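You operate a simulated robot arm through the tools that you are given. There is no shell and no other tool.

You run a simulated robot arm. Do the job below in one go: nothing can be reset, and whatever is moved stays where it is left.

## Task
Thin the batter in the green bowl with milk to its line and whisk it even.
Fine: bottle back; knock the whisk clean on the rim; whisk back in its crock. Set down upright: milk bottle, whisk.

The check looks at the end state, three seconds after you hand in, the way a careful person would. Anything else that was tipped, shoved, dropped, spilled or broken makes it a failure.

## Robot
A 7-joint arm with a two-finger parallel gripper, fixed in place. Base frame: the origin is on the floor under the middle of its stand, x ahead of it, y to its left, z up. Readings come in mm, rad, newtons and seconds.
It reaches about 964 mm from its shoulder. Its first joint turns from -2.897 to 2.897 rad. Payload 1.57 kg.
The TCP is the grasp point between the finger pads, 30 mm short of the fingertips. In the tool frame z runs along the fingers and y along their closing line. Largest opening 110 mm; finger width 24, thickness 12; the body of the gripper, 48 by 112 mm, starts 78 mm behind the TCP.
Orientation is that of the tool frame in the base frame, as a unit quaternion [w, x, y, z]. With the fingers straight down and closing along the base's y, the tool's x points along the base's -x, its y along +y and its z along -z.

## Interface
- The arm moves only by the tool move_arm. Its argument "plan" is a list of rows, each a list of 6 numbers: the shift along the tool's x, y, z in units of 40 mm (1.0 is 40 mm), then the turn, a rotation vector about the tool's x, y, z in units of 5 degrees (1.0 is 5 degrees). In form: [[dx, dy, dz, rx, ry, rz], ...]. A call has 1 to 20 rows; each row shifts and turns the commanded pose from where the row before left it, along the tool's axes as they then stand. "gripper" is the gripper command, from -1 (fully open) to 1 (shut), values between in proportion, set as the call begins (left out, the last holds). A call with a number of a shift or a turn outside -1 to 1 is refused whole. Rows are played at 5 a second. More than 50 mm and 0.15 rad between two rows, or a gripper value outside its range, and nothing of the call is played. A pose out of reach is approached as far as the arm can. The call stops where the force on the tool passes 40 N (or 10 N more than at its start, if that is more) or the arm is blocked; 0.2 s more then pass. The fingers move at their own pace (about 108 mm/s each) and stop on an object; they squeeze with about 23 N. The grip force told is the motor's: it shows also when the fingers shut on nothing. Time passes only in rows, and 0.2 s behind the last, so rows that do not move let the fingers close. It gives the time, the measured TCP pose, the force on the tool (base axes), the opening and the grip force at its end, in the units of the frame above (readings bear some noise), with the torque about the TCP (base axes, N m) and any sound that the robot's microphone picked up.
- Cameras (640 x 400 px; columns grow to the right, rows downward): "scene" is fixed at [205.7, 648.8, 1730]; the picture's right is [-0.81, -0.58, 0.00], its down [-0.56, 0.79, -0.26] and it looks along [0.15, -0.21, -0.97] (base axes); focal length 311 px, centre (320, 200). "wrist" rides on the gripper at [70, 16, -141] in the tool frame; the picture's right is [-0.23, 0.97, 0.00], its down [-0.86, -0.20, -0.48] and it looks along [-0.47, -0.11, 0.88] (tool axes); focal length 222 px, centre (320, 200).
- capture(camera): a new picture of that camera. The clock stands still meanwhile.
- raise_lower(by): slides the trunk up (or, below 0, down) by that many mm; the arm rides with it, the base frame stays. It gives what a move gives, with no picture.
- pixel_to_xyz(camera, pixels): for up to 12 pixels [column, row] of the newest picture of that camera ("zoom" is the newest enlarged one), the place [x, y, z] in the base frame of the surface seen there, good to about 3 mm, but the place of the scene camera against the robot may be out by one fixed shift of up to 18 mm in any direction. The clock stands still meanwhile.
- enlarge(camera, box): a new picture of the part [left, top, right, bottom] of that camera's present view, enlarged. The clock stands still meanwhile.
- job_done(): hands the job in; it is judged then, once.

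Unless the task says otherwise, let go and move clear before handing in.

The tools are called after ">>>" as name(argument=value, ...) on one line, values as JSON. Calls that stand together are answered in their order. move_arm: Moves the arm, as the interface text tells. Its arguments: {"type":"object","properties":{"plan":{"type":"array"},"gripper":{"type":"number"}},"required":["plan"]} The other tools are called the same way: raise_lower (by) moves the trunk up or down; capture (camera) takes a picture; pixel_to_xyz (camera, pixels) gives the place of the surface under pixels of a picture; enlarge (camera, box) takes an enlarged picture of a part of a camera's view; job_done () hands the job in.

At the start:

```text
time_s: 0.0
eef_pos: [124.1, 431.3, 1271.3]
tool_rot: [0.052, 0.004, 0.998, -0.03]
wrist_force: [-0.1, 0.6, -0.2]
moment: [0.01, 0.02, 0.04]
grip_width: 109.9
grasp_force: 0.0
trunk travel left (down, up): [-475.0, 135.0]
```

scene: 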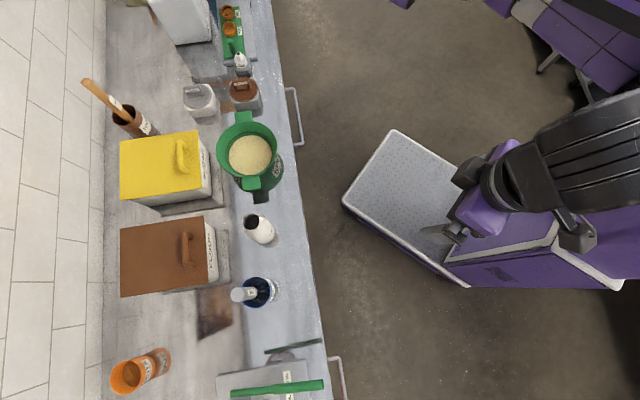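
wrist: 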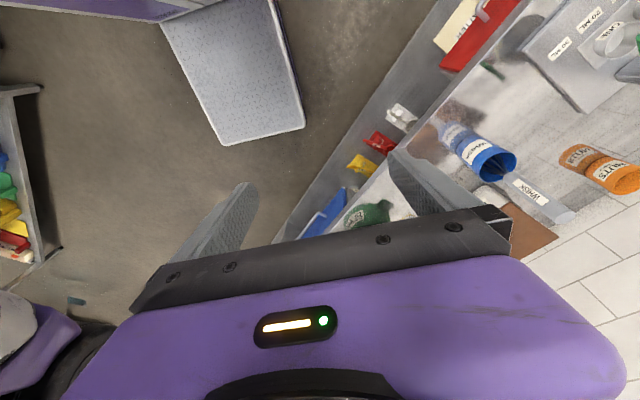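

The scene picture shows the green bowl at about (250,155), a white bottle at (260,230) and a blue crock with a whisk handle at (255,292). I'll enlarge these regions before I move anything.

>>> enlarge(camera="scene", box=[170, 70, 330, 170])

>>> enlarge(camera="scene", box=[190, 110, 318, 190])

>>> enlarge(camera="scene", box=[200, 200, 328, 320])

```text
4.00 times, centred on (250, 120) of scene
```

zoom: 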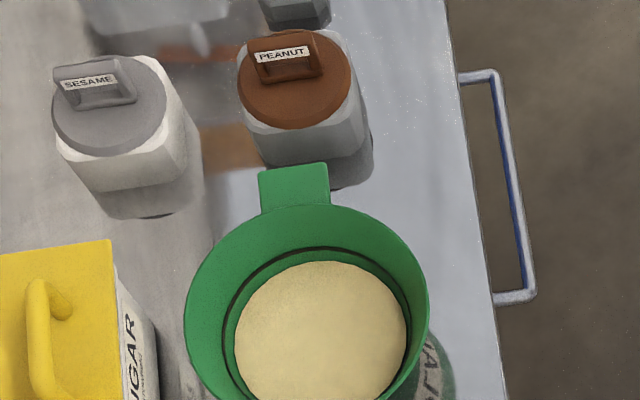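

```text
5.00 times, centred on (254, 150) of scene
```

zoom: 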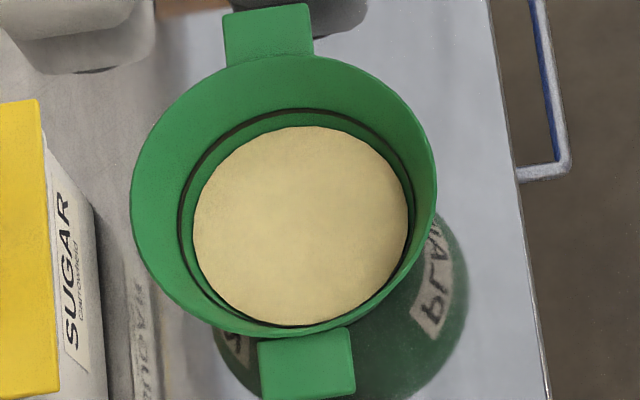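

```text
3.33 times, centred on (264, 260) of scene
```

zoom: 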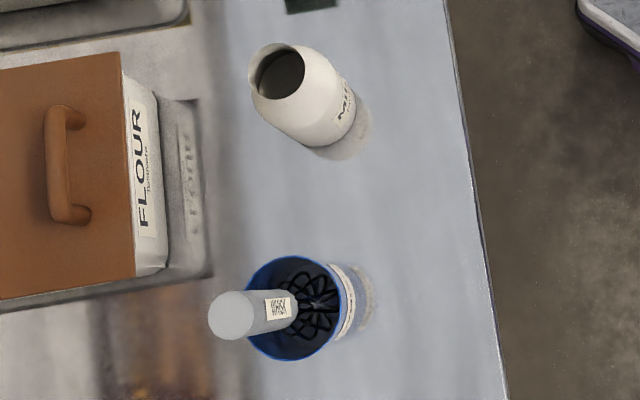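

The enlarged view shows an open milk bottle (MILK label, mouth at about (283,75)) and the whisk standing head-down in the blue crock. I'll read coordinates off the current zoom and the scene picture.

>>> pixel_to_xyz(camera="zoom", pixels=[[230, 315], [255, 312], [285, 310], [310, 310], [250, 300], [330, 300], [290, 257], [290, 360], [255, 95], [300, 90], [280, 46], [340, 110]])

>>> pixel_to_xyz(camera="scene", pixels=[[250, 155], [219, 150], [276, 155], [250, 123], [247, 173], [243, 118], [251, 183], [295, 240], [300, 150], [270, 300], [230, 250], [258, 222]])

```text
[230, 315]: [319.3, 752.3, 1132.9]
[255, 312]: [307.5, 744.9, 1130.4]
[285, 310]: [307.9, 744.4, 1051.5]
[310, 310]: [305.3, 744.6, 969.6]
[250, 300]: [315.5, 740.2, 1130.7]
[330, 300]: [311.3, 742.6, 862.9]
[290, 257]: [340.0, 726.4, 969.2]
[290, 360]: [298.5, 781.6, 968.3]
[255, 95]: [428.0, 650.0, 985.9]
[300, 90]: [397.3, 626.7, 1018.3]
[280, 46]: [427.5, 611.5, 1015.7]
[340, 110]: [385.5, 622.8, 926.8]
```

```text
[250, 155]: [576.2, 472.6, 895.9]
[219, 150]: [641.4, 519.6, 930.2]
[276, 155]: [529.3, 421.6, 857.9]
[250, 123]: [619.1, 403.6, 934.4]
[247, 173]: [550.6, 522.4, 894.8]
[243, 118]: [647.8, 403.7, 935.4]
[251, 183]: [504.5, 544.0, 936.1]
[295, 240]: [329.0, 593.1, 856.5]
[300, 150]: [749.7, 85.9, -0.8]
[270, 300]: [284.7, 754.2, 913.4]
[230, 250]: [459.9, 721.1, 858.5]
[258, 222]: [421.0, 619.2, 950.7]
```

The counter is at z≈857, the bottle mouth at z≈1017, the whisk top at z≈1133, and the bowl rim at z≈935 with batter at z≈896. I'll take closer looks at the bottle, bowl line and robot body before moving.

>>> pixel_to_xyz(camera="scene", pixels=[[520, 180], [480, 210], [600, 150], [560, 225], [580, 260], [450, 237], [490, 180], [630, 120], [540, 130], [500, 260], [400, 180], [620, 210]])

>>> enlarge(camera="scene", box=[228, 205, 292, 245])

>>> enlarge(camera="scene", box=[390, 100, 640, 300])

```text
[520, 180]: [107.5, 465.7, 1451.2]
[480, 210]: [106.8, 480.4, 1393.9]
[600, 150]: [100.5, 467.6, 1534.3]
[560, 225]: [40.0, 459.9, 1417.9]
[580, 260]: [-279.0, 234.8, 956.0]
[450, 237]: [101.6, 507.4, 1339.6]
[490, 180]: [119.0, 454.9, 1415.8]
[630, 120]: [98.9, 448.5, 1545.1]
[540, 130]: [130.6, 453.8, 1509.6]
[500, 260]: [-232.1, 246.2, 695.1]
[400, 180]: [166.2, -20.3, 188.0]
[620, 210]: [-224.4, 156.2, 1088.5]
```

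```text
10.00 times, centred on (260, 225) of scene
```

zoom: 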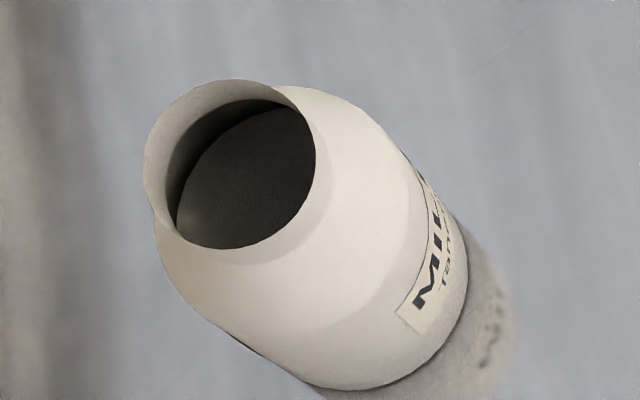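

```text
2.00 times, centred on (515, 200) of scene
```

zoom: 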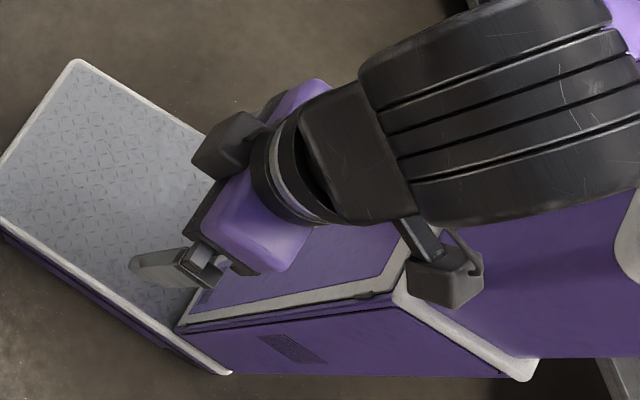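

The bottle's interior looks dark in the zoom around (245,170). I'll sample depths inside the mouth to find the milk level, and along the bowl wall to find the line's height.

>>> enlarge(camera="scene", box=[228, 205, 292, 245])

>>> pixel_to_xyz(camera="zoom", pixels=[[185, 170], [200, 200], [220, 160], [245, 170], [270, 140], [300, 130], [250, 230], [290, 190], [230, 82], [145, 160], [235, 262], [318, 165]])

>>> pixel_to_xyz(camera="zoom", pixels=[[380, 200], [250, 345], [400, 370], [455, 300], [450, 230], [300, 385], [160, 250], [350, 110], [330, 300], [480, 260], [520, 320], [180, 215]])

```text
10.00 times, centred on (260, 225) of scene
```

zoom: 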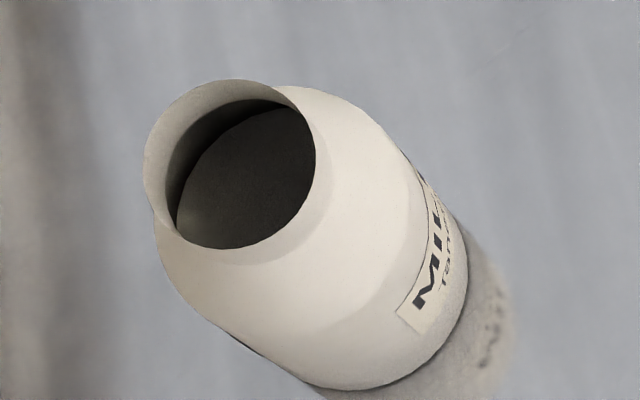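

```text
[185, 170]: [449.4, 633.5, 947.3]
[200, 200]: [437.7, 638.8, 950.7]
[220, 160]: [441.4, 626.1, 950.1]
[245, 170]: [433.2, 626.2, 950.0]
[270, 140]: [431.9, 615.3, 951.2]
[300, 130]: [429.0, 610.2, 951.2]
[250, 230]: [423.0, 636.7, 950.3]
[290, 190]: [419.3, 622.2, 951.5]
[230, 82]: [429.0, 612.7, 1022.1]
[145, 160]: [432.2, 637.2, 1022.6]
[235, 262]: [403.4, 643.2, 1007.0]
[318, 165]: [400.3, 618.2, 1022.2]
```

```text
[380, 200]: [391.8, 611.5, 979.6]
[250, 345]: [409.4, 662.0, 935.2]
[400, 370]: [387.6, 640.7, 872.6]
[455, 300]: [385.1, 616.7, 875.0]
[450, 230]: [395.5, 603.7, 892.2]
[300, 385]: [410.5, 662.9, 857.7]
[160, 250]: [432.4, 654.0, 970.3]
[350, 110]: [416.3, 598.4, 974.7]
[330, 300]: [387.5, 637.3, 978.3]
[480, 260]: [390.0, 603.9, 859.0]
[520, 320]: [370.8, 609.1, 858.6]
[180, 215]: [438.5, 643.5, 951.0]
```

The milk surface is flat at z≈950.5, the bottle rim is at z≈1022 and centred near (416,628), and the body radius is about 34 mm. Next I'll measure the bowl's line and rim.

>>> enlarge(camera="scene", box=[206, 110, 294, 165])

>>> pixel_to_xyz(camera="zoom", pixels=[[320, 200], [320, 300], [250, 250], [400, 230], [92, 300], [480, 250], [300, 105], [320, 85], [500, 240], [350, 150], [200, 200], [180, 240]])

```text
7.27 times, centred on (250, 138) of scene
```

zoom: 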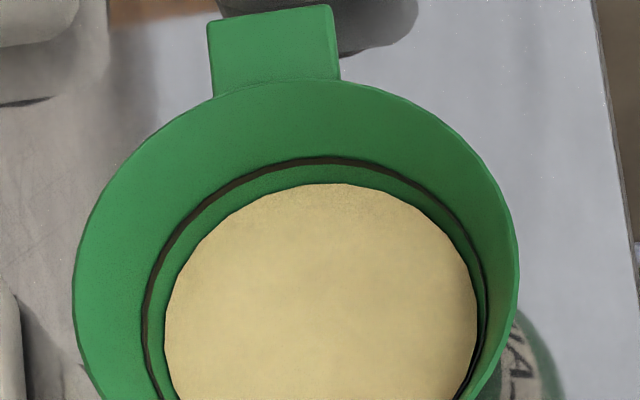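

```text
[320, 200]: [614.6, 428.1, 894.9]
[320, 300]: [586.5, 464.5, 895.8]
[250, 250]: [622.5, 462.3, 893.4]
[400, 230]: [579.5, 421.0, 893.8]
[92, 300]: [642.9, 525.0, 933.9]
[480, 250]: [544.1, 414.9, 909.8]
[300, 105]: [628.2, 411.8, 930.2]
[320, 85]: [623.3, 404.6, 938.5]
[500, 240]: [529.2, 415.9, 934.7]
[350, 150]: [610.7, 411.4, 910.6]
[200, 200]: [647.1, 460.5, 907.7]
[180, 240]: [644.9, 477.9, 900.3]
```

Batter is at z≈895, and the line is the dark ring at about (320,160) in this zoom. I'll measure the ring and rim points.

>>> pixel_to_xyz(camera="zoom", pixels=[[320, 159], [270, 166], [220, 185], [175, 232], [150, 290], [146, 340], [400, 175], [450, 210], [475, 260], [485, 320], [235, 180], [155, 260]])

>>> enlarge(camera="scene", box=[206, 145, 294, 200])

>>> pixel_to_xyz(camera="zoom", pixels=[[85, 80], [100, 160], [200, 215], [300, 230], [400, 205], [480, 140], [515, 50], [320, 310], [400, 330], [350, 360], [350, 225], [450, 250]])

```text
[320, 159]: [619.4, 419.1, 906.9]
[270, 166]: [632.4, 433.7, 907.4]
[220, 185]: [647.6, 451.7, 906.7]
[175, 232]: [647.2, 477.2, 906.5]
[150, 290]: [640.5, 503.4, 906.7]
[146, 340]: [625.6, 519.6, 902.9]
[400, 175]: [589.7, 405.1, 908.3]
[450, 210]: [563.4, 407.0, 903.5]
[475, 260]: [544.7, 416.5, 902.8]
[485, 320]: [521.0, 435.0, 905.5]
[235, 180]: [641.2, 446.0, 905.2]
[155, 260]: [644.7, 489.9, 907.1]
```

```text
7.27 times, centred on (250, 172) of scene
```

zoom: 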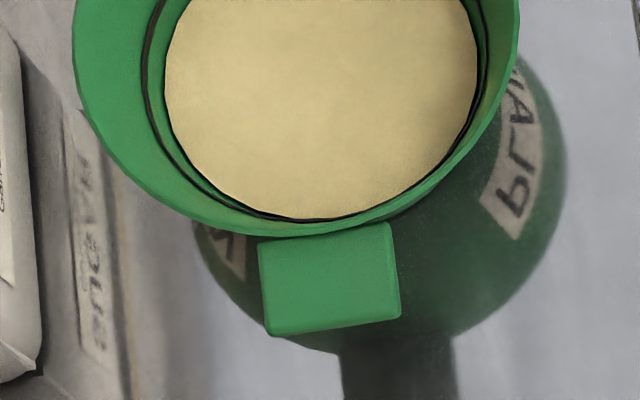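

```text
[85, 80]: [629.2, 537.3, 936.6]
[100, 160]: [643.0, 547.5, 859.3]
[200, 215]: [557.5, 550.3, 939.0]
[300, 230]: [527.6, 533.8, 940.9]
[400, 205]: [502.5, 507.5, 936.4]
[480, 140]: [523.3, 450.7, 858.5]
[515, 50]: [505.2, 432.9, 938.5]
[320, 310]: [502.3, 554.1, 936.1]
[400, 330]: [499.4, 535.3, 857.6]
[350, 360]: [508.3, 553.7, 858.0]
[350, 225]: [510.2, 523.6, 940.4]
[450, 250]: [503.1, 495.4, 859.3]
```

The line ring is at z≈906.5, the rim at z≈937 centred near (577,473), and there is a reflection of the bowl in the glossy counter. I'll yaw the tool toward the counter while staying high, then check the pose.

>>> move_arm(plan=[[-0.2, 0, 0, 0, 0, -1], [-0.2, 0, 0, 0, 0, -1], [-0.2, 0, 0, 0, 0, -1], [-0.2, 0, 0, 0, 0, -1], [-0.2, 0, 0, 0, 0, -1], [-0.2, 0, 0, 0, 0, -1], [-0.2, 0, 0, 0, 0, -1], [-0.2, 0, 0, 0, 0, -1], [-0.2, 0, 0, 0, 0, -1], [-0.2, 0, 0, 0, 0, -1]], gripper=-1)

>>> pixel_to_xyz(camera="scene", pixels=[[470, 170], [462, 178], [577, 238], [610, 100], [630, 190], [560, 150]])

```text
time_s: 2.2
eef_pos: [195.3, 460.9, 1276.4]
tool_rot: [0.034, -0.418, 0.906, -0.05]
wrist_force: [-0.6, -0.2, 0.8]
moment: [-0.01, -0.03, 0.02]
grip_width: 109.8
grasp_force: 0.1
trunk travel left (down, up): [-475.0, 135.0]
```

```text
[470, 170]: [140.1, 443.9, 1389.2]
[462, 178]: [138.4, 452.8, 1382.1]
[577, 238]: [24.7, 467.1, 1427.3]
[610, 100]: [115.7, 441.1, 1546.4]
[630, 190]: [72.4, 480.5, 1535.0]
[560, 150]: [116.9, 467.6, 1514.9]
```

The wrist now faces the counter, with a slight side tilt left. I'll level the closing line, move to a spot in front of the bottle while high, and pitch the hand to about 25° below horizontal.

>>> move_arm(plan=[[0, 0, 0, -0.685, 0, 0], [0, 0, 0, -0.685, 0, 0], [-0.59, -0.31, 0.54, 0, 0, 0], [-0.59, -0.31, 0.54, 0, 0, 0], [-0.59, -0.31, 0.54, 0, 0, 0], [-0.59, -0.31, 0.54, 0, 0, 0], [-0.59, -0.31, 0.54, 0, 0, 0], [0, 0, 0, 0, -1, 0], [0, 0, 0, 0, -1, 0], [0, 0, 0, 0, -1, 0], [0, 0, 0, 0, -1, 0], [0, 0, 0, 0, -1, 0], [0, 0, 0, 0, -1, 0]])

>>> capture(camera="wrist")

>>> capture(camera="scene")

```text
time_s: 5.0
eef_pos: [319.8, 511.6, 1171.9]
tool_rot: [0.244, -0.403, 0.875, 0.113]
wrist_force: [0.0, -0.3, -0.5]
moment: [0.01, 0.0, -0.02]
grip_width: 110.0
grasp_force: 0.1
trunk travel left (down, up): [-475.0, 135.0]
```

```text
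taken
```

wrist: 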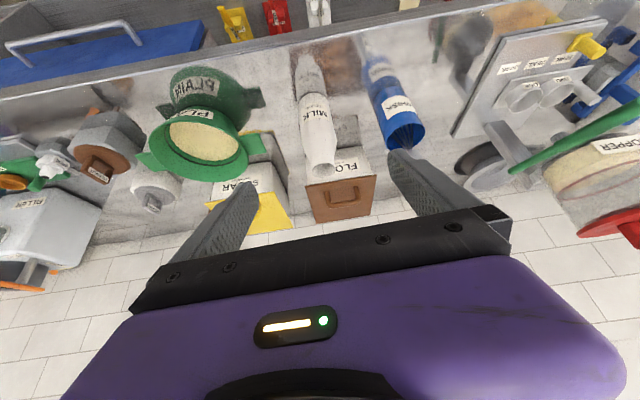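

```text
taken
```

scene: 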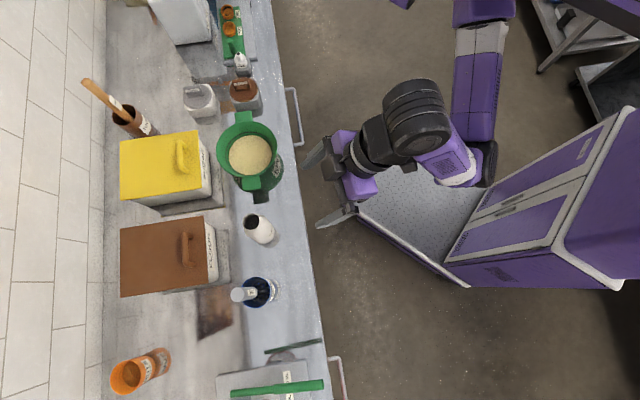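

The wrist view shows the bottle mouth near (320,168), the bowl rim around (200,145) and the blue crock at (405,130). I'll read wrist coordinates to find the scene camera's shift.

>>> pixel_to_xyz(camera="wrist", pixels=[[315, 110], [318, 140], [320, 163], [308, 168], [333, 168], [320, 176], [205, 145], [190, 182], [155, 160], [240, 150], [205, 120], [408, 140]])

>>> enlarge(camera="wrist", box=[130, 60, 290, 200])

>>> enlarge(camera="wrist", box=[270, 60, 430, 180])

```text
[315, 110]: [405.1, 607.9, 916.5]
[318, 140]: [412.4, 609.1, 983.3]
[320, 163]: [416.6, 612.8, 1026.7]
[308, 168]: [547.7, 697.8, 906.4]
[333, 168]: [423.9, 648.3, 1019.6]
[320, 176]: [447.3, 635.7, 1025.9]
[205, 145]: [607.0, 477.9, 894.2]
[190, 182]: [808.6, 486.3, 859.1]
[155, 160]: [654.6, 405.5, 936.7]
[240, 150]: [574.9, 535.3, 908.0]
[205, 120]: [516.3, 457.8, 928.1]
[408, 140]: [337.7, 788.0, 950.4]
```

```text
2.86 times, centred on (210, 130) of wrist
```

zoom: 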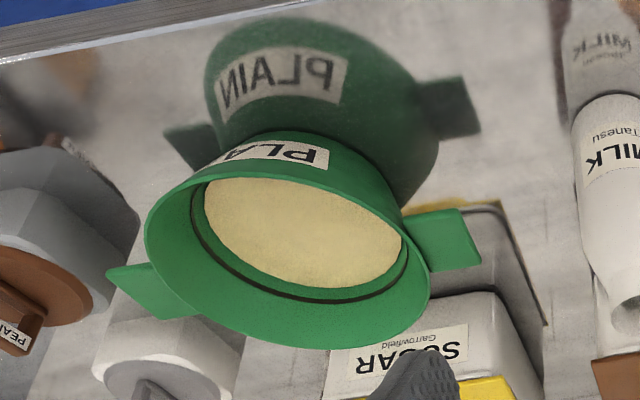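

```text
3.33 times, centred on (350, 120) of wrist
```

zoom: 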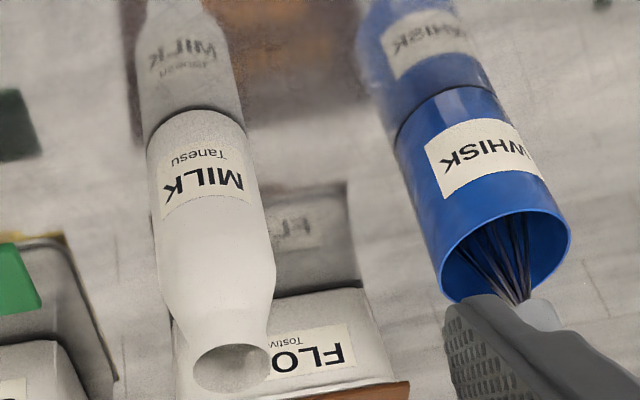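

The bottle (MILK Tanesu), crock (WHISK) and bowl (PLAIN) are all clear in this view. I'll sample bottle and crock rim points with the wrist zoom.

>>> pixel_to_xyz(camera="zoom", pixels=[[198, 365], [268, 355], [232, 343], [230, 392], [155, 200], [240, 180], [270, 250], [158, 260], [200, 120], [441, 285], [568, 235], [500, 218]])

>>> enlarge(camera="wrist", box=[130, 90, 258, 190])

>>> pixel_to_xyz(camera="zoom", pixels=[[165, 170], [310, 118], [440, 250], [260, 290], [400, 285], [190, 240], [230, 130], [420, 200], [280, 210], [350, 280], [300, 305], [430, 260]])

```text
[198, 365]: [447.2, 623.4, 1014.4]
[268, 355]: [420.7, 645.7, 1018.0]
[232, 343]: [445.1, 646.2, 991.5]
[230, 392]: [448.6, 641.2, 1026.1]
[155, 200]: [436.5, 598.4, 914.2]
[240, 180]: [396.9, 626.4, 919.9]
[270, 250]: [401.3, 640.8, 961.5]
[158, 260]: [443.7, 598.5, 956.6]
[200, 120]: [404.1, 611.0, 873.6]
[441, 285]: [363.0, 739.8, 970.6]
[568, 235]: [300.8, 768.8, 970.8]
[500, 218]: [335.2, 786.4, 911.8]
```

```text
4.00 times, centred on (194, 140) of wrist
```

zoom: 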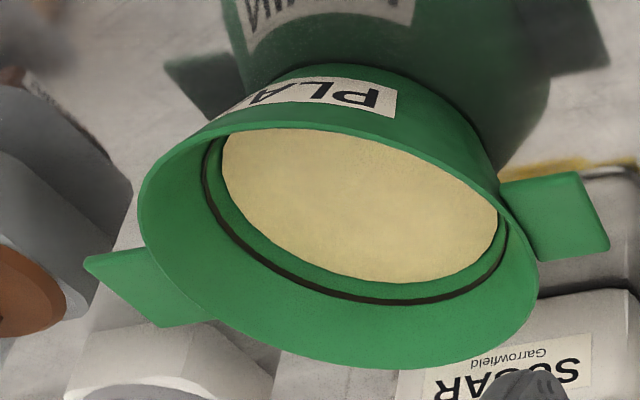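

```text
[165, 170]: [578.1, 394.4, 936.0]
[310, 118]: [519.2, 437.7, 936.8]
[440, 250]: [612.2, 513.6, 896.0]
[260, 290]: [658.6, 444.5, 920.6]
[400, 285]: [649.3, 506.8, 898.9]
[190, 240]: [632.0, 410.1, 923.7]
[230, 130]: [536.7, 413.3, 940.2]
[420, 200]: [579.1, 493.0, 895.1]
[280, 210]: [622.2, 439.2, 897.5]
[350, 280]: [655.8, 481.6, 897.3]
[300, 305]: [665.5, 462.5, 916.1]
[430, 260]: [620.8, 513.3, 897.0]
```

Wrist readings put the bottle axis at about (431,630) and the bowl centre at about (592,475), so the scene camera is out by roughly (+15,+2,0). I'll pitch the hand to 25° and descend to a pre-grasp 130 mm in front of the bottle.

>>> move_arm(plan=[[0, 0, 0, 0, -0.97, 0], [0, 0, 0, 0, -0.97, 0], [0, 0, 0, 0, -0.97, 0], [0, 0, 0, 0, -0.97, 0], [0, 0, 0, 0, -0.97, 0], [0, 0, 0, 0, -0.97, 0], [0, 0, 0, 0, -0.97, 0], [0.777, -0.043, 0.605, 0, 0, 0], [0.777, -0.043, 0.605, 0, 0, 0], [0.777, -0.043, 0.605, 0, 0, 0], [0.777, -0.043, 0.605, 0, 0, 0], [0.777, -0.043, 0.605, 0, 0, 0]])

>>> capture(camera="wrist")

>>> capture(camera="scene")

```text
time_s: 7.6
eef_pos: [354.4, 541.0, 978.0]
tool_rot: [0.488, -0.353, 0.765, 0.226]
wrist_force: [-0.2, 0.1, 0.7]
moment: [-0.01, 0.01, 0.02]
grip_width: 110.0
grasp_force: 0.1
trunk travel left (down, up): [-475.0, 135.0]
```

```text
taken
```

wrist: 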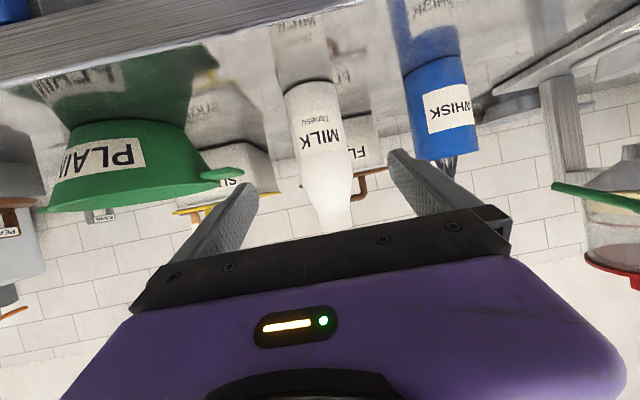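

```text
taken
```

scene: 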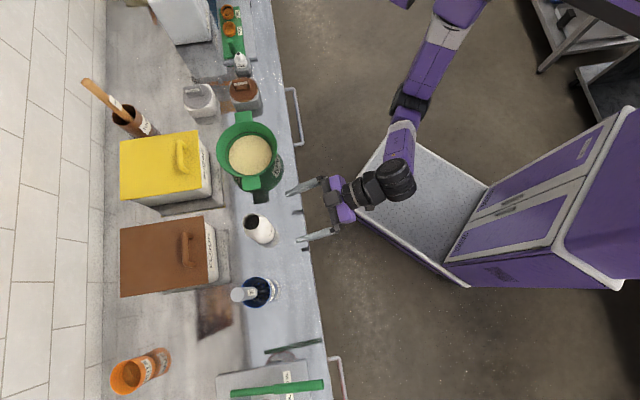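

The fingers straddle the bottle's line in the wrist view (bottle at columns 285–350, fingers at about 225 and 430). I'll check the bottle's position from here before advancing.

>>> pixel_to_xyz(camera="wrist", pixels=[[318, 150], [300, 140], [338, 140], [288, 110], [335, 100], [312, 100], [325, 185], [345, 175], [305, 175], [310, 85]])

```text
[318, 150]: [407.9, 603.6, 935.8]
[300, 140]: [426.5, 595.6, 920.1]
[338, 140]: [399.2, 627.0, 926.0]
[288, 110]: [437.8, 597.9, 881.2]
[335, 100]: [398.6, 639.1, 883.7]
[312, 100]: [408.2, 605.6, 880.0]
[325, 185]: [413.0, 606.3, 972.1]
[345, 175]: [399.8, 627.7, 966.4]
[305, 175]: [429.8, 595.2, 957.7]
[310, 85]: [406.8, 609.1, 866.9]
```

The bottle centre fits at (432,630), so a straight advance of about 130 mm along the fingers puts the pads around the body at z≈922. I'll advance with the gripper open.

>>> move_arm(plan=[[0, -0.006, 0.544, 0, 0, 0], [0, -0.006, 0.544, 0, 0, 0], [0, -0.006, 0.544, 0, 0, 0], [0, -0.006, 0.544, 0, 0, 0], [0, -0.006, 0.544, 0, 0, 0], [0, -0.006, 0.544, 0, 0, 0]])

>>> capture(camera="wrist")

>>> capture(camera="scene")

```text
time_s: 9.0
eef_pos: [433.0, 631.6, 924.7]
tool_rot: [0.488, -0.353, 0.766, 0.226]
wrist_force: [-0.9, 0.0, -0.3]
moment: [0.01, -0.01, 0.0]
grip_width: 110.2
grasp_force: 0.0
trunk travel left (down, up): [-475.0, 135.0]
```

```text
taken
```

wrist: 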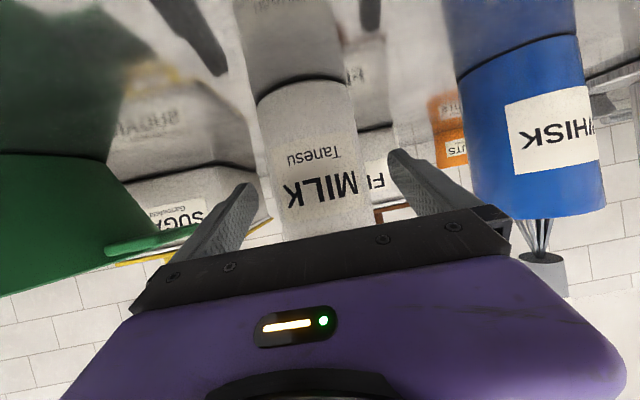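

```text
taken
```

scene: 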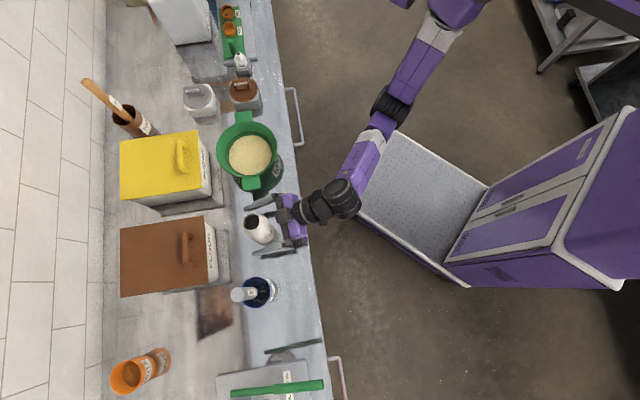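

The bottle sits centred between the fingers in the wrist view (columns 255–370). I'll close the gripper in place.

>>> move_arm(plan=[[0, 0, 0, 0, 0, 0], [0, 0, 0, 0, 0, 0], [0, 0, 0, 0, 0, 0], [0, 0, 0, 0, 0, 0], [0, 0, 0, 0, 0, 0]], gripper=1)

```text
time_s: 10.2
eef_pos: [433.7, 629.8, 924.5]
tool_rot: [0.488, -0.353, 0.766, 0.225]
wrist_force: [0.1, 2.1, 1.9]
moment: [0.03, -0.06, 0.02]
grip_width: 63.3
grasp_force: 22.4
trunk travel left (down, up): [-475.0, 135.0]
```

Gripped at 63 mm with 22 N. I'll lift the bottle slowly, straight up.

>>> move_arm(plan=[[-0.227, 0, -0.106, 0, 0, 0], [-0.453, 0, -0.211, 0, 0, 0], [-0.453, 0, -0.211, 0, 0, 0], [-0.453, 0, -0.211, 0, 0, 0], [-0.453, 0, -0.211, 0, 0, 0], [-0.453, 0, -0.211, 0, 0, 0]])

>>> capture(camera="wrist")

>>> capture(camera="scene")

```text
time_s: 11.6
eef_pos: [432.2, 630.0, 1034.1]
tool_rot: [0.488, -0.353, 0.765, 0.226]
wrist_force: [-0.4, 0.7, -3.1]
moment: [0.01, -0.03, 0.0]
grip_width: 63.5
grasp_force: 22.4
trunk travel left (down, up): [-475.0, 135.0]
```

```text
taken
```

wrist: 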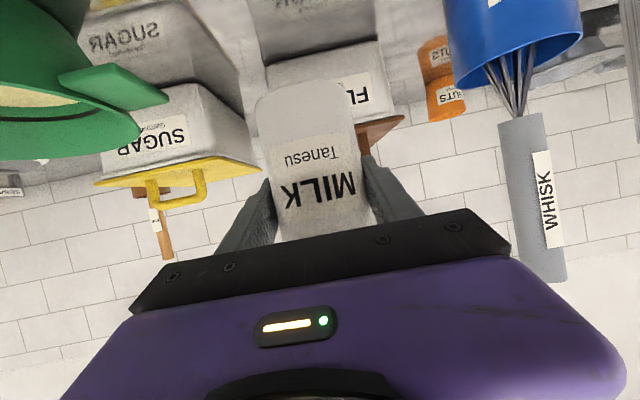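

```text
taken
```

scene: 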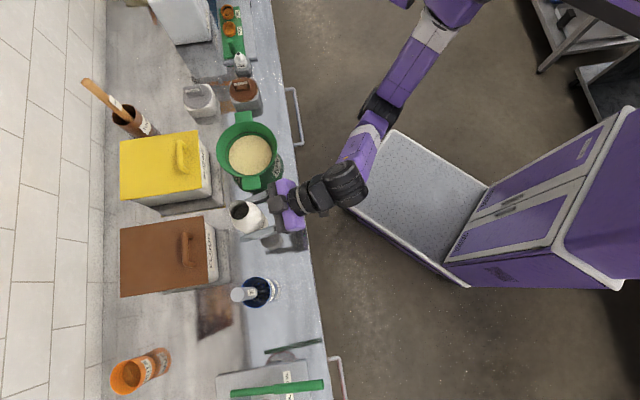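

The bottle is up 110 mm with about 3 N of weight. Before carrying it over, I'll check where the sugar and flour boxes stand relative to the pour position.

>>> pixel_to_xyz(camera="scene", pixels=[[195, 135], [203, 185], [210, 170], [212, 192], [204, 220], [215, 240], [180, 150], [180, 240], [243, 92], [200, 95], [240, 175], [262, 180]])

>>> enlarge(camera="scene", box=[220, 185, 300, 235])

```text
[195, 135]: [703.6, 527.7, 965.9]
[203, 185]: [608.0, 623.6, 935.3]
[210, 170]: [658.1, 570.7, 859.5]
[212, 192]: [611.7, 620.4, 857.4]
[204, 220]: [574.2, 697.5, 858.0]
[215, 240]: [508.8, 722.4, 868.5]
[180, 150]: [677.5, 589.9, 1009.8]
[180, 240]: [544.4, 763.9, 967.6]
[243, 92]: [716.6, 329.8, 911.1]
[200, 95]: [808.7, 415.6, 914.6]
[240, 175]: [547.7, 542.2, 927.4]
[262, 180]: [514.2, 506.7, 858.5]
```

```text
8.00 times, centred on (260, 210) of scene
```

zoom: 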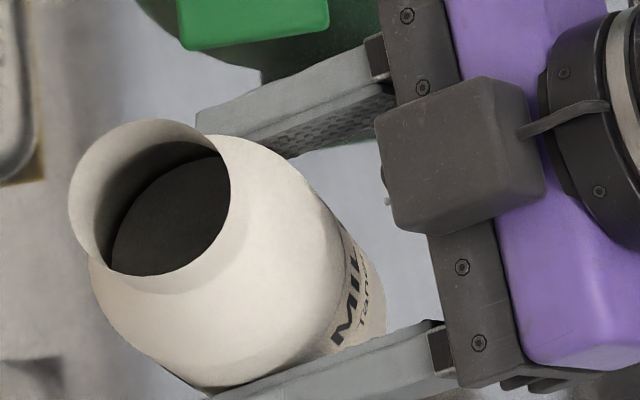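

The boxes are well clear of the pour position. I'll carry the bottle sideways to beside the bowl, keeping its height, then tilt 50° about the horizontal approach axis.

>>> move_arm(plan=[[0.031, -0.562, -0.067, 0, 0, 0], [0.031, -0.562, -0.067, 0, 0, 0], [0.031, -0.562, -0.067, 0, 0, 0], [0.031, -0.562, -0.067, 0, 0, 0], [0.031, -0.562, -0.067, 0, 0, 0], [0, 0, 0, 0, 0, 0]])

>>> capture(camera="scene")

```text
time_s: 13.0
eef_pos: [508.7, 545.9, 1034.7]
tool_rot: [0.488, -0.353, 0.766, 0.225]
wrist_force: [0.2, -0.1, -2.7]
moment: [0.03, -0.02, -0.01]
grip_width: 63.3
grasp_force: 22.9
trunk travel left (down, up): [-475.0, 135.0]
```

```text
taken
```

scene: 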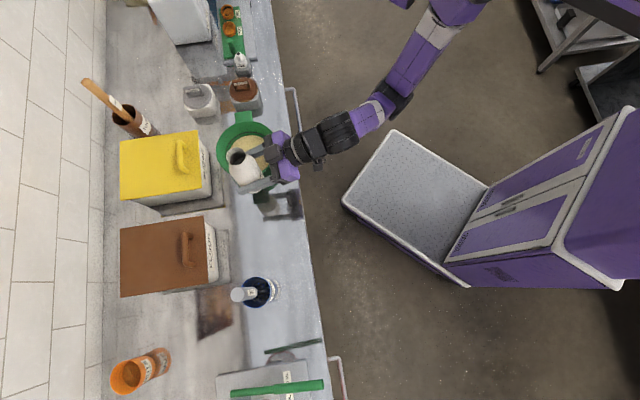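

The bottle is now beside the bowl, with its mouth at about (240,158) in the scene. I'll tilt 50° about the approach axis, which should stay below the pouring angle.

>>> move_arm(plan=[[0, 0, 0, -0.4226, 0, 0.906], [0, 0, 0, -0.4226, 0, 0.906], [0, 0, 0, -0.4226, 0, 0.906], [0, 0, 0, -0.4226, 0, 0.906], [0, 0, 0, -0.4226, 0, 0.906], [0, 0, 0, -0.4226, 0, 0.906], [0, 0, 0, -0.4226, 0, 0.906], [0, 0, 0, -0.4226, 0, 0.906], [0, 0, 0, -0.4226, 0, 0.906]])

>>> capture(camera="scene")

>>> enlarge(camera="scene", box=[200, 100, 328, 200])

>>> capture(camera="wrist")

```text
time_s: 15.0
eef_pos: [509.5, 546.7, 1034.4]
tool_rot: [0.316, -0.14, 0.793, 0.502]
wrist_force: [-0.1, 0.4, -3.5]
moment: [0.04, 0.0, 0.0]
grip_width: 63.7
grasp_force: 22.5
trunk travel left (down, up): [-475.0, 135.0]
```

```text
taken
```

scene: 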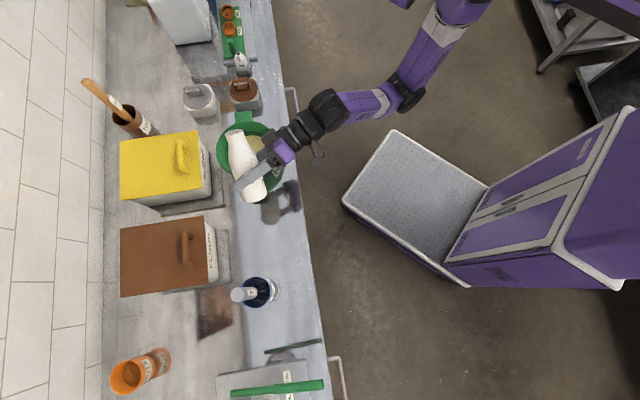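

```text
4.00 times, centred on (264, 150) of scene
```

zoom: 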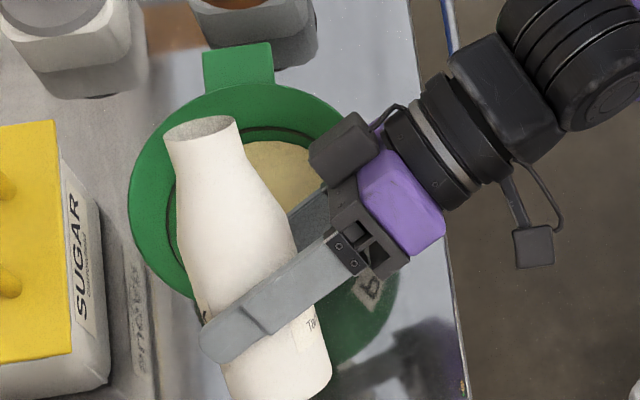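

```text
taken
```

wrist: 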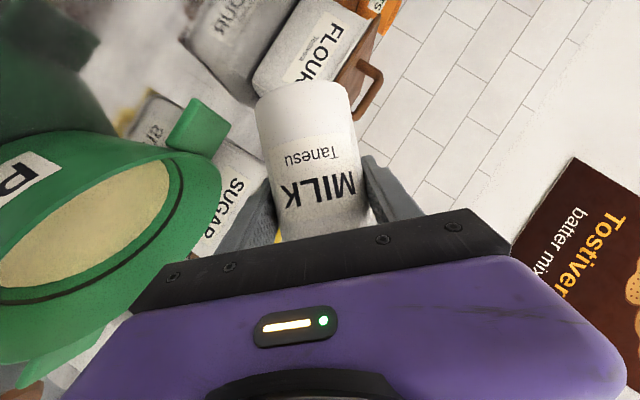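

Tilted 45° and the wrist camera shows the batter and ring line at (100,230). I'll keep tilting in small steps while watching the bowl.

>>> move_arm(plan=[[0, 0, 0, -0.4226, 0, 0.906], [0, 0, 0, -0.4226, 0, 0.906], [0, 0, 0, -0.4226, 0, 0.906], [0, 0, 0, -0.4226, 0, 0.906], [0, 0, 0, 0, 0, 0]])

>>> capture(camera="wrist")

>>> enlarge(camera="scene", box=[200, 100, 328, 200])

```text
time_s: 16.2
eef_pos: [509.9, 546.8, 1033.5]
tool_rot: [0.221, -0.036, 0.766, 0.602]
wrist_force: [0.2, -0.2, -2.2]
moment: [0.01, 0.05, 0.02]
grip_width: 63.6
grasp_force: 23.2
trunk travel left (down, up): [-475.0, 135.0]
```

```text
taken
```

wrist: 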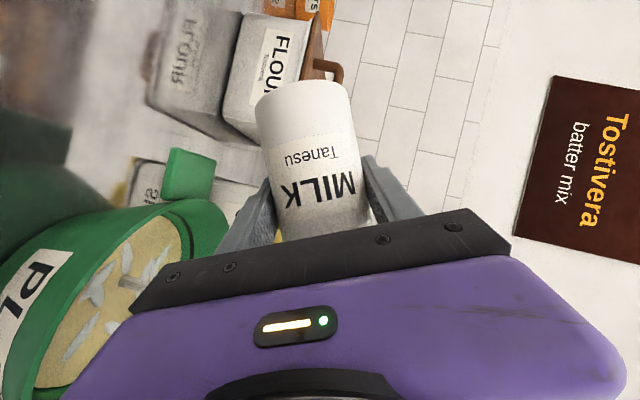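

```text
4.00 times, centred on (264, 150) of scene
```

zoom: 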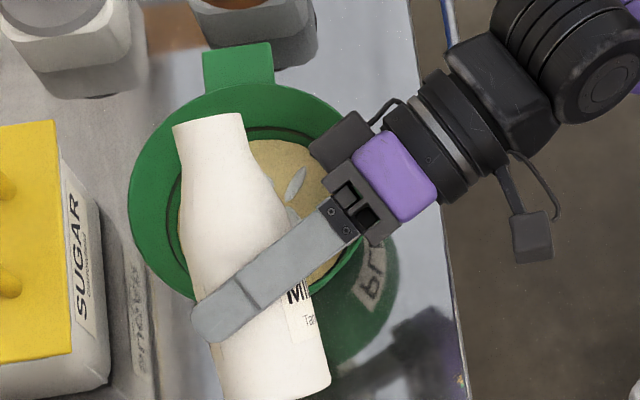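

Milk is already flowing: the wrist view shows a stream at (130,283) and pale streaks on the batter. I'll measure the surface level against the line.

>>> pixel_to_xyz(camera="wrist", pixels=[[150, 245], [60, 365], [85, 300], [120, 250], [110, 310], [165, 235], [128, 283], [180, 240]])

>>> enlarge(camera="wrist", box=[20, 190, 240, 390])

```text
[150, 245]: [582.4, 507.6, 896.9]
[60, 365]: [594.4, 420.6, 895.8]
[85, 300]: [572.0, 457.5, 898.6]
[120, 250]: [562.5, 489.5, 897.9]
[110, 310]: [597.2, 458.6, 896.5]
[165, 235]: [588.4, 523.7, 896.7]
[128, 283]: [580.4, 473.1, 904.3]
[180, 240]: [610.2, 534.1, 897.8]
```

```text
2.00 times, centred on (130, 290) of wrist
```

zoom: 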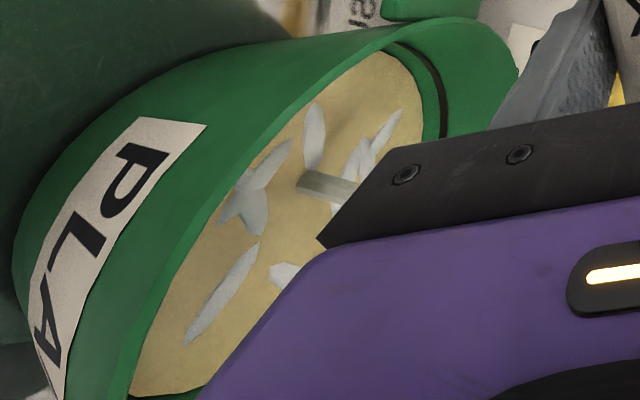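

The level is about 897, still roughly 10 mm under the line, and the stream is landing near the bowl centre. I'll hold the tilt for a second and re-measure.

>>> move_arm(plan=[[0, 0, 0, 0, 0, 0], [0, 0, 0, 0, 0, 0], [0, 0, 0, 0, 0, 0]])

>>> capture(camera="wrist")

>>> pixel_to_xyz(camera="wrist", pixels=[[150, 245], [60, 365], [85, 300], [120, 250], [110, 310], [165, 235], [128, 283], [180, 240], [70, 340], [100, 330]])

>>> enlarge(camera="wrist", box=[20, 190, 240, 390])

```text
time_s: 17.0
eef_pos: [510.6, 546.5, 1034.0]
tool_rot: [0.223, -0.036, 0.767, 0.601]
wrist_force: [0.1, -0.1, -3.1]
moment: [0.02, 0.0, -0.01]
grip_width: 63.7
grasp_force: 22.9
trunk travel left (down, up): [-475.0, 135.0]
```

```text
taken
```

wrist: 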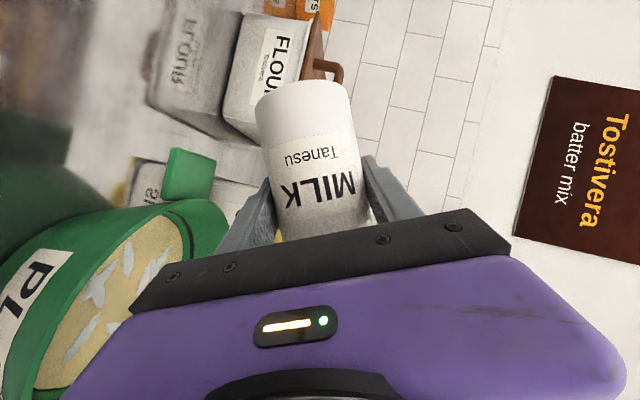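

```text
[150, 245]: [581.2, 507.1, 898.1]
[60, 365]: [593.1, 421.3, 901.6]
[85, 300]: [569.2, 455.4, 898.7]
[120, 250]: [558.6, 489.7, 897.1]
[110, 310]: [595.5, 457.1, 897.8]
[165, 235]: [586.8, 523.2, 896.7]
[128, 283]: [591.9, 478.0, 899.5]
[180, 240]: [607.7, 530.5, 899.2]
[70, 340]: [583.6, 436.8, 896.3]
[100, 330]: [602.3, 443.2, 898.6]
```

```text
2.00 times, centred on (130, 290) of wrist
```

zoom: 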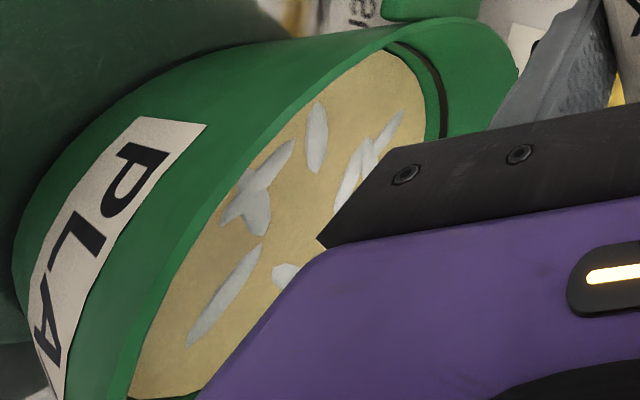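

The stream stopped, so the pour is self-limiting with tilt; the level is about 898. I'll tilt 5° more and hold.

>>> move_arm(plan=[[0, 0, 0, -0.2113, 0, 0.453], [0, 0, 0, -0.2113, 0, 0.453], [0, 0, 0, 0, 0, 0], [0, 0, 0, 0, 0, 0], [0, 0, 0, 0, 0, 0], [0, 0, 0, 0, 0, 0]])

>>> capture(camera="wrist")

>>> enlarge(camera="wrist", box=[20, 190, 240, 390])

>>> pixel_to_xyz(camera="zoom", pixels=[[370, 100], [300, 130], [200, 330], [240, 250], [300, 210], [280, 300], [340, 150], [390, 80], [170, 370], [440, 90], [220, 300], [260, 230]])

>>> enlarge(camera="scene", box=[200, 100, 328, 200])

```text
time_s: 18.4
eef_pos: [510.2, 546.8, 1033.9]
tool_rot: [0.197, -0.009, 0.756, 0.624]
wrist_force: [-0.8, -0.4, -1.8]
moment: [0.03, 0.01, 0.01]
grip_width: 63.7
grasp_force: 23.1
trunk travel left (down, up): [-475.0, 135.0]
```

```text
taken
```

wrist: 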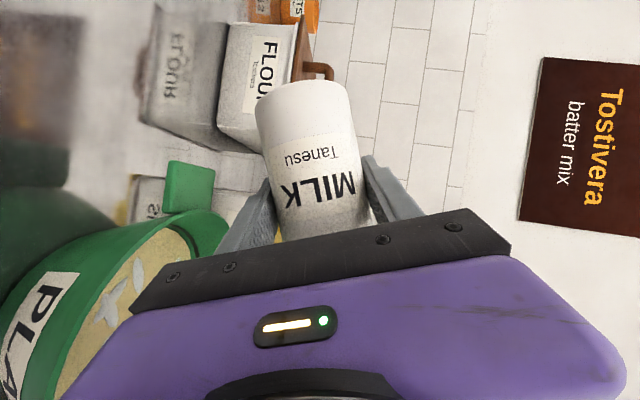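

```text
2.00 times, centred on (130, 290) of wrist
```

zoom: 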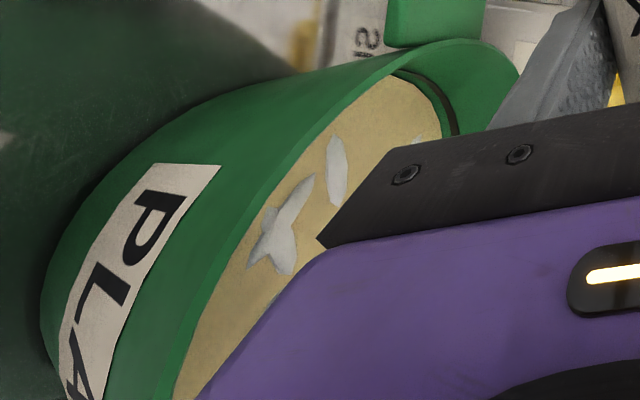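

```text
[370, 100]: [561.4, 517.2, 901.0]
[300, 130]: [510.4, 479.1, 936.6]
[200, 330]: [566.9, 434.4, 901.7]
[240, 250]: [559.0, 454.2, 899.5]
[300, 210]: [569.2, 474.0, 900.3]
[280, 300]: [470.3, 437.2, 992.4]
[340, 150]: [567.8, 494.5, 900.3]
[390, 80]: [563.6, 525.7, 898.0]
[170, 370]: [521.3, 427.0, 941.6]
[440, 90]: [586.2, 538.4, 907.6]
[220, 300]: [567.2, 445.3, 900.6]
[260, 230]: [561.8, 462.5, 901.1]
```

```text
4.00 times, centred on (264, 150) of scene
```

zoom: 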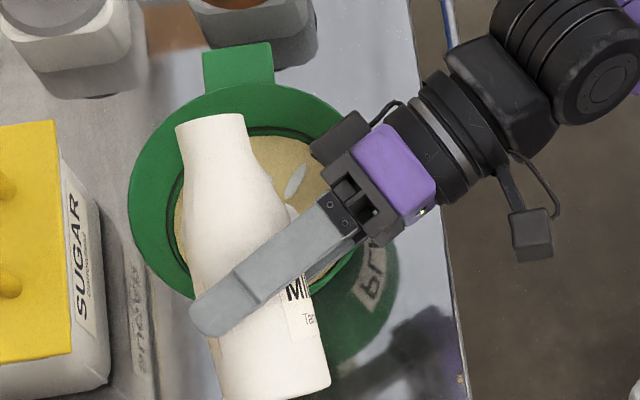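

The level is now about 900.5 and the line about 907. I'll tilt another 2.5° and hold.

>>> move_arm(plan=[[0, 0, 0, -0.1057, 0, 0.2265], [0, 0, 0, -0.1057, 0, 0.2265], [0, 0, 0, 0, 0, 0], [0, 0, 0, 0, 0, 0], [0, 0, 0, 0, 0, 0], [0, 0, 0, 0, 0, 0]])

>>> capture(camera="wrist")

>>> enlarge(camera="wrist", box=[20, 190, 240, 390])

>>> pixel_to_xyz(camera="zoom", pixels=[[370, 100], [380, 110], [220, 330], [260, 250], [300, 210], [350, 140], [340, 150], [390, 90], [230, 310], [440, 90], [240, 300], [275, 230]])

>>> enlarge(camera="scene", box=[200, 100, 328, 200])

```text
time_s: 19.8
eef_pos: [509.5, 546.0, 1034.6]
tool_rot: [0.184, 0.004, 0.75, 0.635]
wrist_force: [-0.5, -0.8, -1.8]
moment: [0.03, -0.01, 0.01]
grip_width: 63.6
grasp_force: 23.1
trunk travel left (down, up): [-475.0, 135.0]
```

```text
taken
```

wrist: 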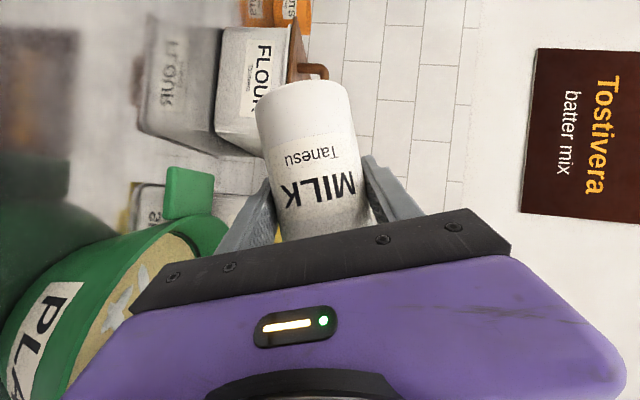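

```text
2.00 times, centred on (130, 290) of wrist
```

zoom: 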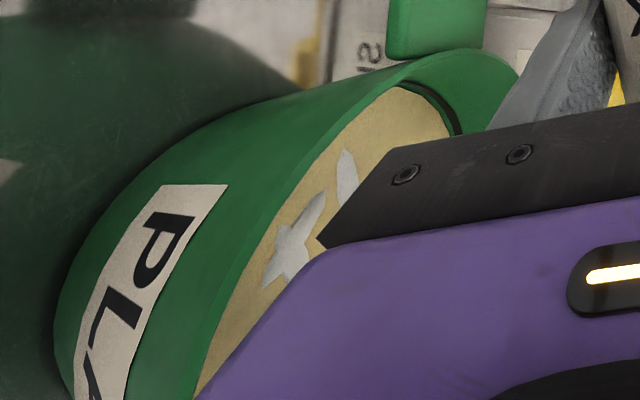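

```text
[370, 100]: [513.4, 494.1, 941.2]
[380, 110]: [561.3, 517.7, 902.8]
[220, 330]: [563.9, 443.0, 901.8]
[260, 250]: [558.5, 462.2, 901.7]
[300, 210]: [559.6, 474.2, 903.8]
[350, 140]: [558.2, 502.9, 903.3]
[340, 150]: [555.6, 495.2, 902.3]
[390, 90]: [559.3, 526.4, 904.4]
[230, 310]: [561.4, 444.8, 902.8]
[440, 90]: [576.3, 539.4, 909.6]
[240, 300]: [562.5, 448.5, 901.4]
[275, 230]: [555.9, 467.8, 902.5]
```

```text
4.00 times, centred on (264, 150) of scene
```

zoom: 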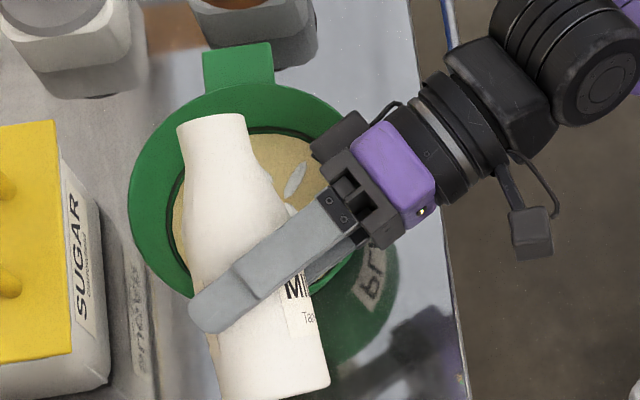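

The level is about 902.6 and still below the line. I'll tilt another 2.5° and hold.

>>> move_arm(plan=[[0, 0, 0, -0.1057, 0, 0.2265], [0, 0, 0, -0.1057, 0, 0.2265], [0, 0, 0, 0, 0, 0], [0, 0, 0, 0, 0, 0], [0, 0, 0, 0, 0, 0], [0, 0, 0, 0, 0, 0]])

>>> capture(camera="wrist")

>>> enlarge(camera="wrist", box=[90, 200, 250, 300])

>>> pixel_to_xyz(camera="zoom", pixels=[[250, 190], [200, 230], [150, 280], [270, 170], [220, 210], [180, 260], [300, 160], [330, 150], [340, 180], [240, 200], [170, 290], [130, 330]])

>>> enlarge(camera="scene", box=[210, 105, 306, 180])

```text
time_s: 21.2
eef_pos: [509.8, 545.2, 1033.1]
tool_rot: [0.172, 0.017, 0.744, 0.645]
wrist_force: [-0.4, -0.4, -1.3]
moment: [0.01, 0.03, -0.01]
grip_width: 63.5
grasp_force: 23.1
trunk travel left (down, up): [-475.0, 135.0]
```

```text
taken
```

wrist: 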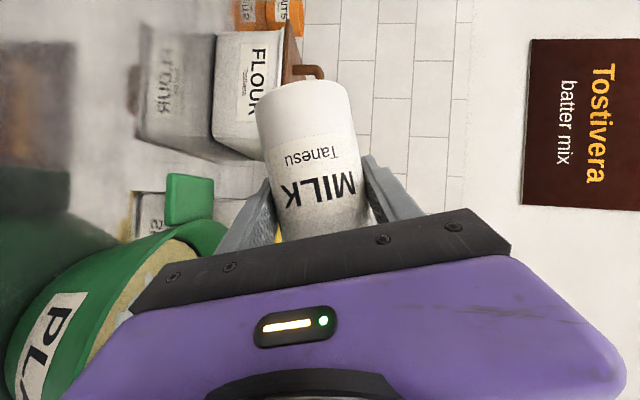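

```text
4.00 times, centred on (170, 250) of wrist
```

zoom: 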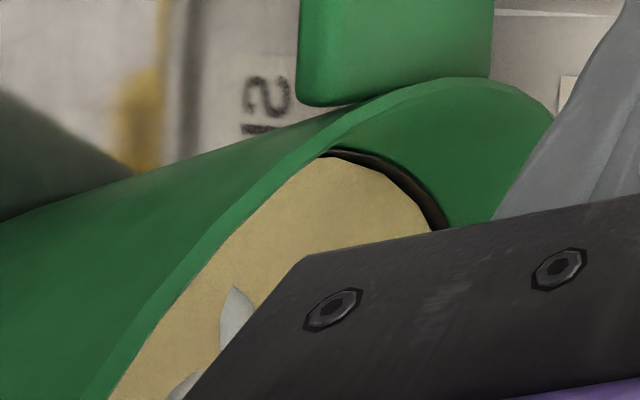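

```text
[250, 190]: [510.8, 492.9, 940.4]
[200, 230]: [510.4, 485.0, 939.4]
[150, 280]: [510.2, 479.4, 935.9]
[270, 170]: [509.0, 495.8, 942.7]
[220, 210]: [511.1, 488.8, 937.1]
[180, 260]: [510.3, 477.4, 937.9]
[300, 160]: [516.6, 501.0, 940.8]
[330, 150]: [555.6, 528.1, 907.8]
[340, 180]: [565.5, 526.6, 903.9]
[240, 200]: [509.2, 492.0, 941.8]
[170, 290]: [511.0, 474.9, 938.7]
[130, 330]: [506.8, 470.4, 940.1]
```

```text
5.33 times, centred on (258, 142) of scene
```

zoom: 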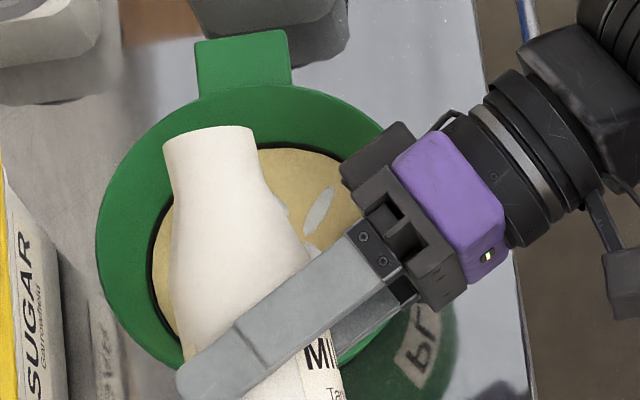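

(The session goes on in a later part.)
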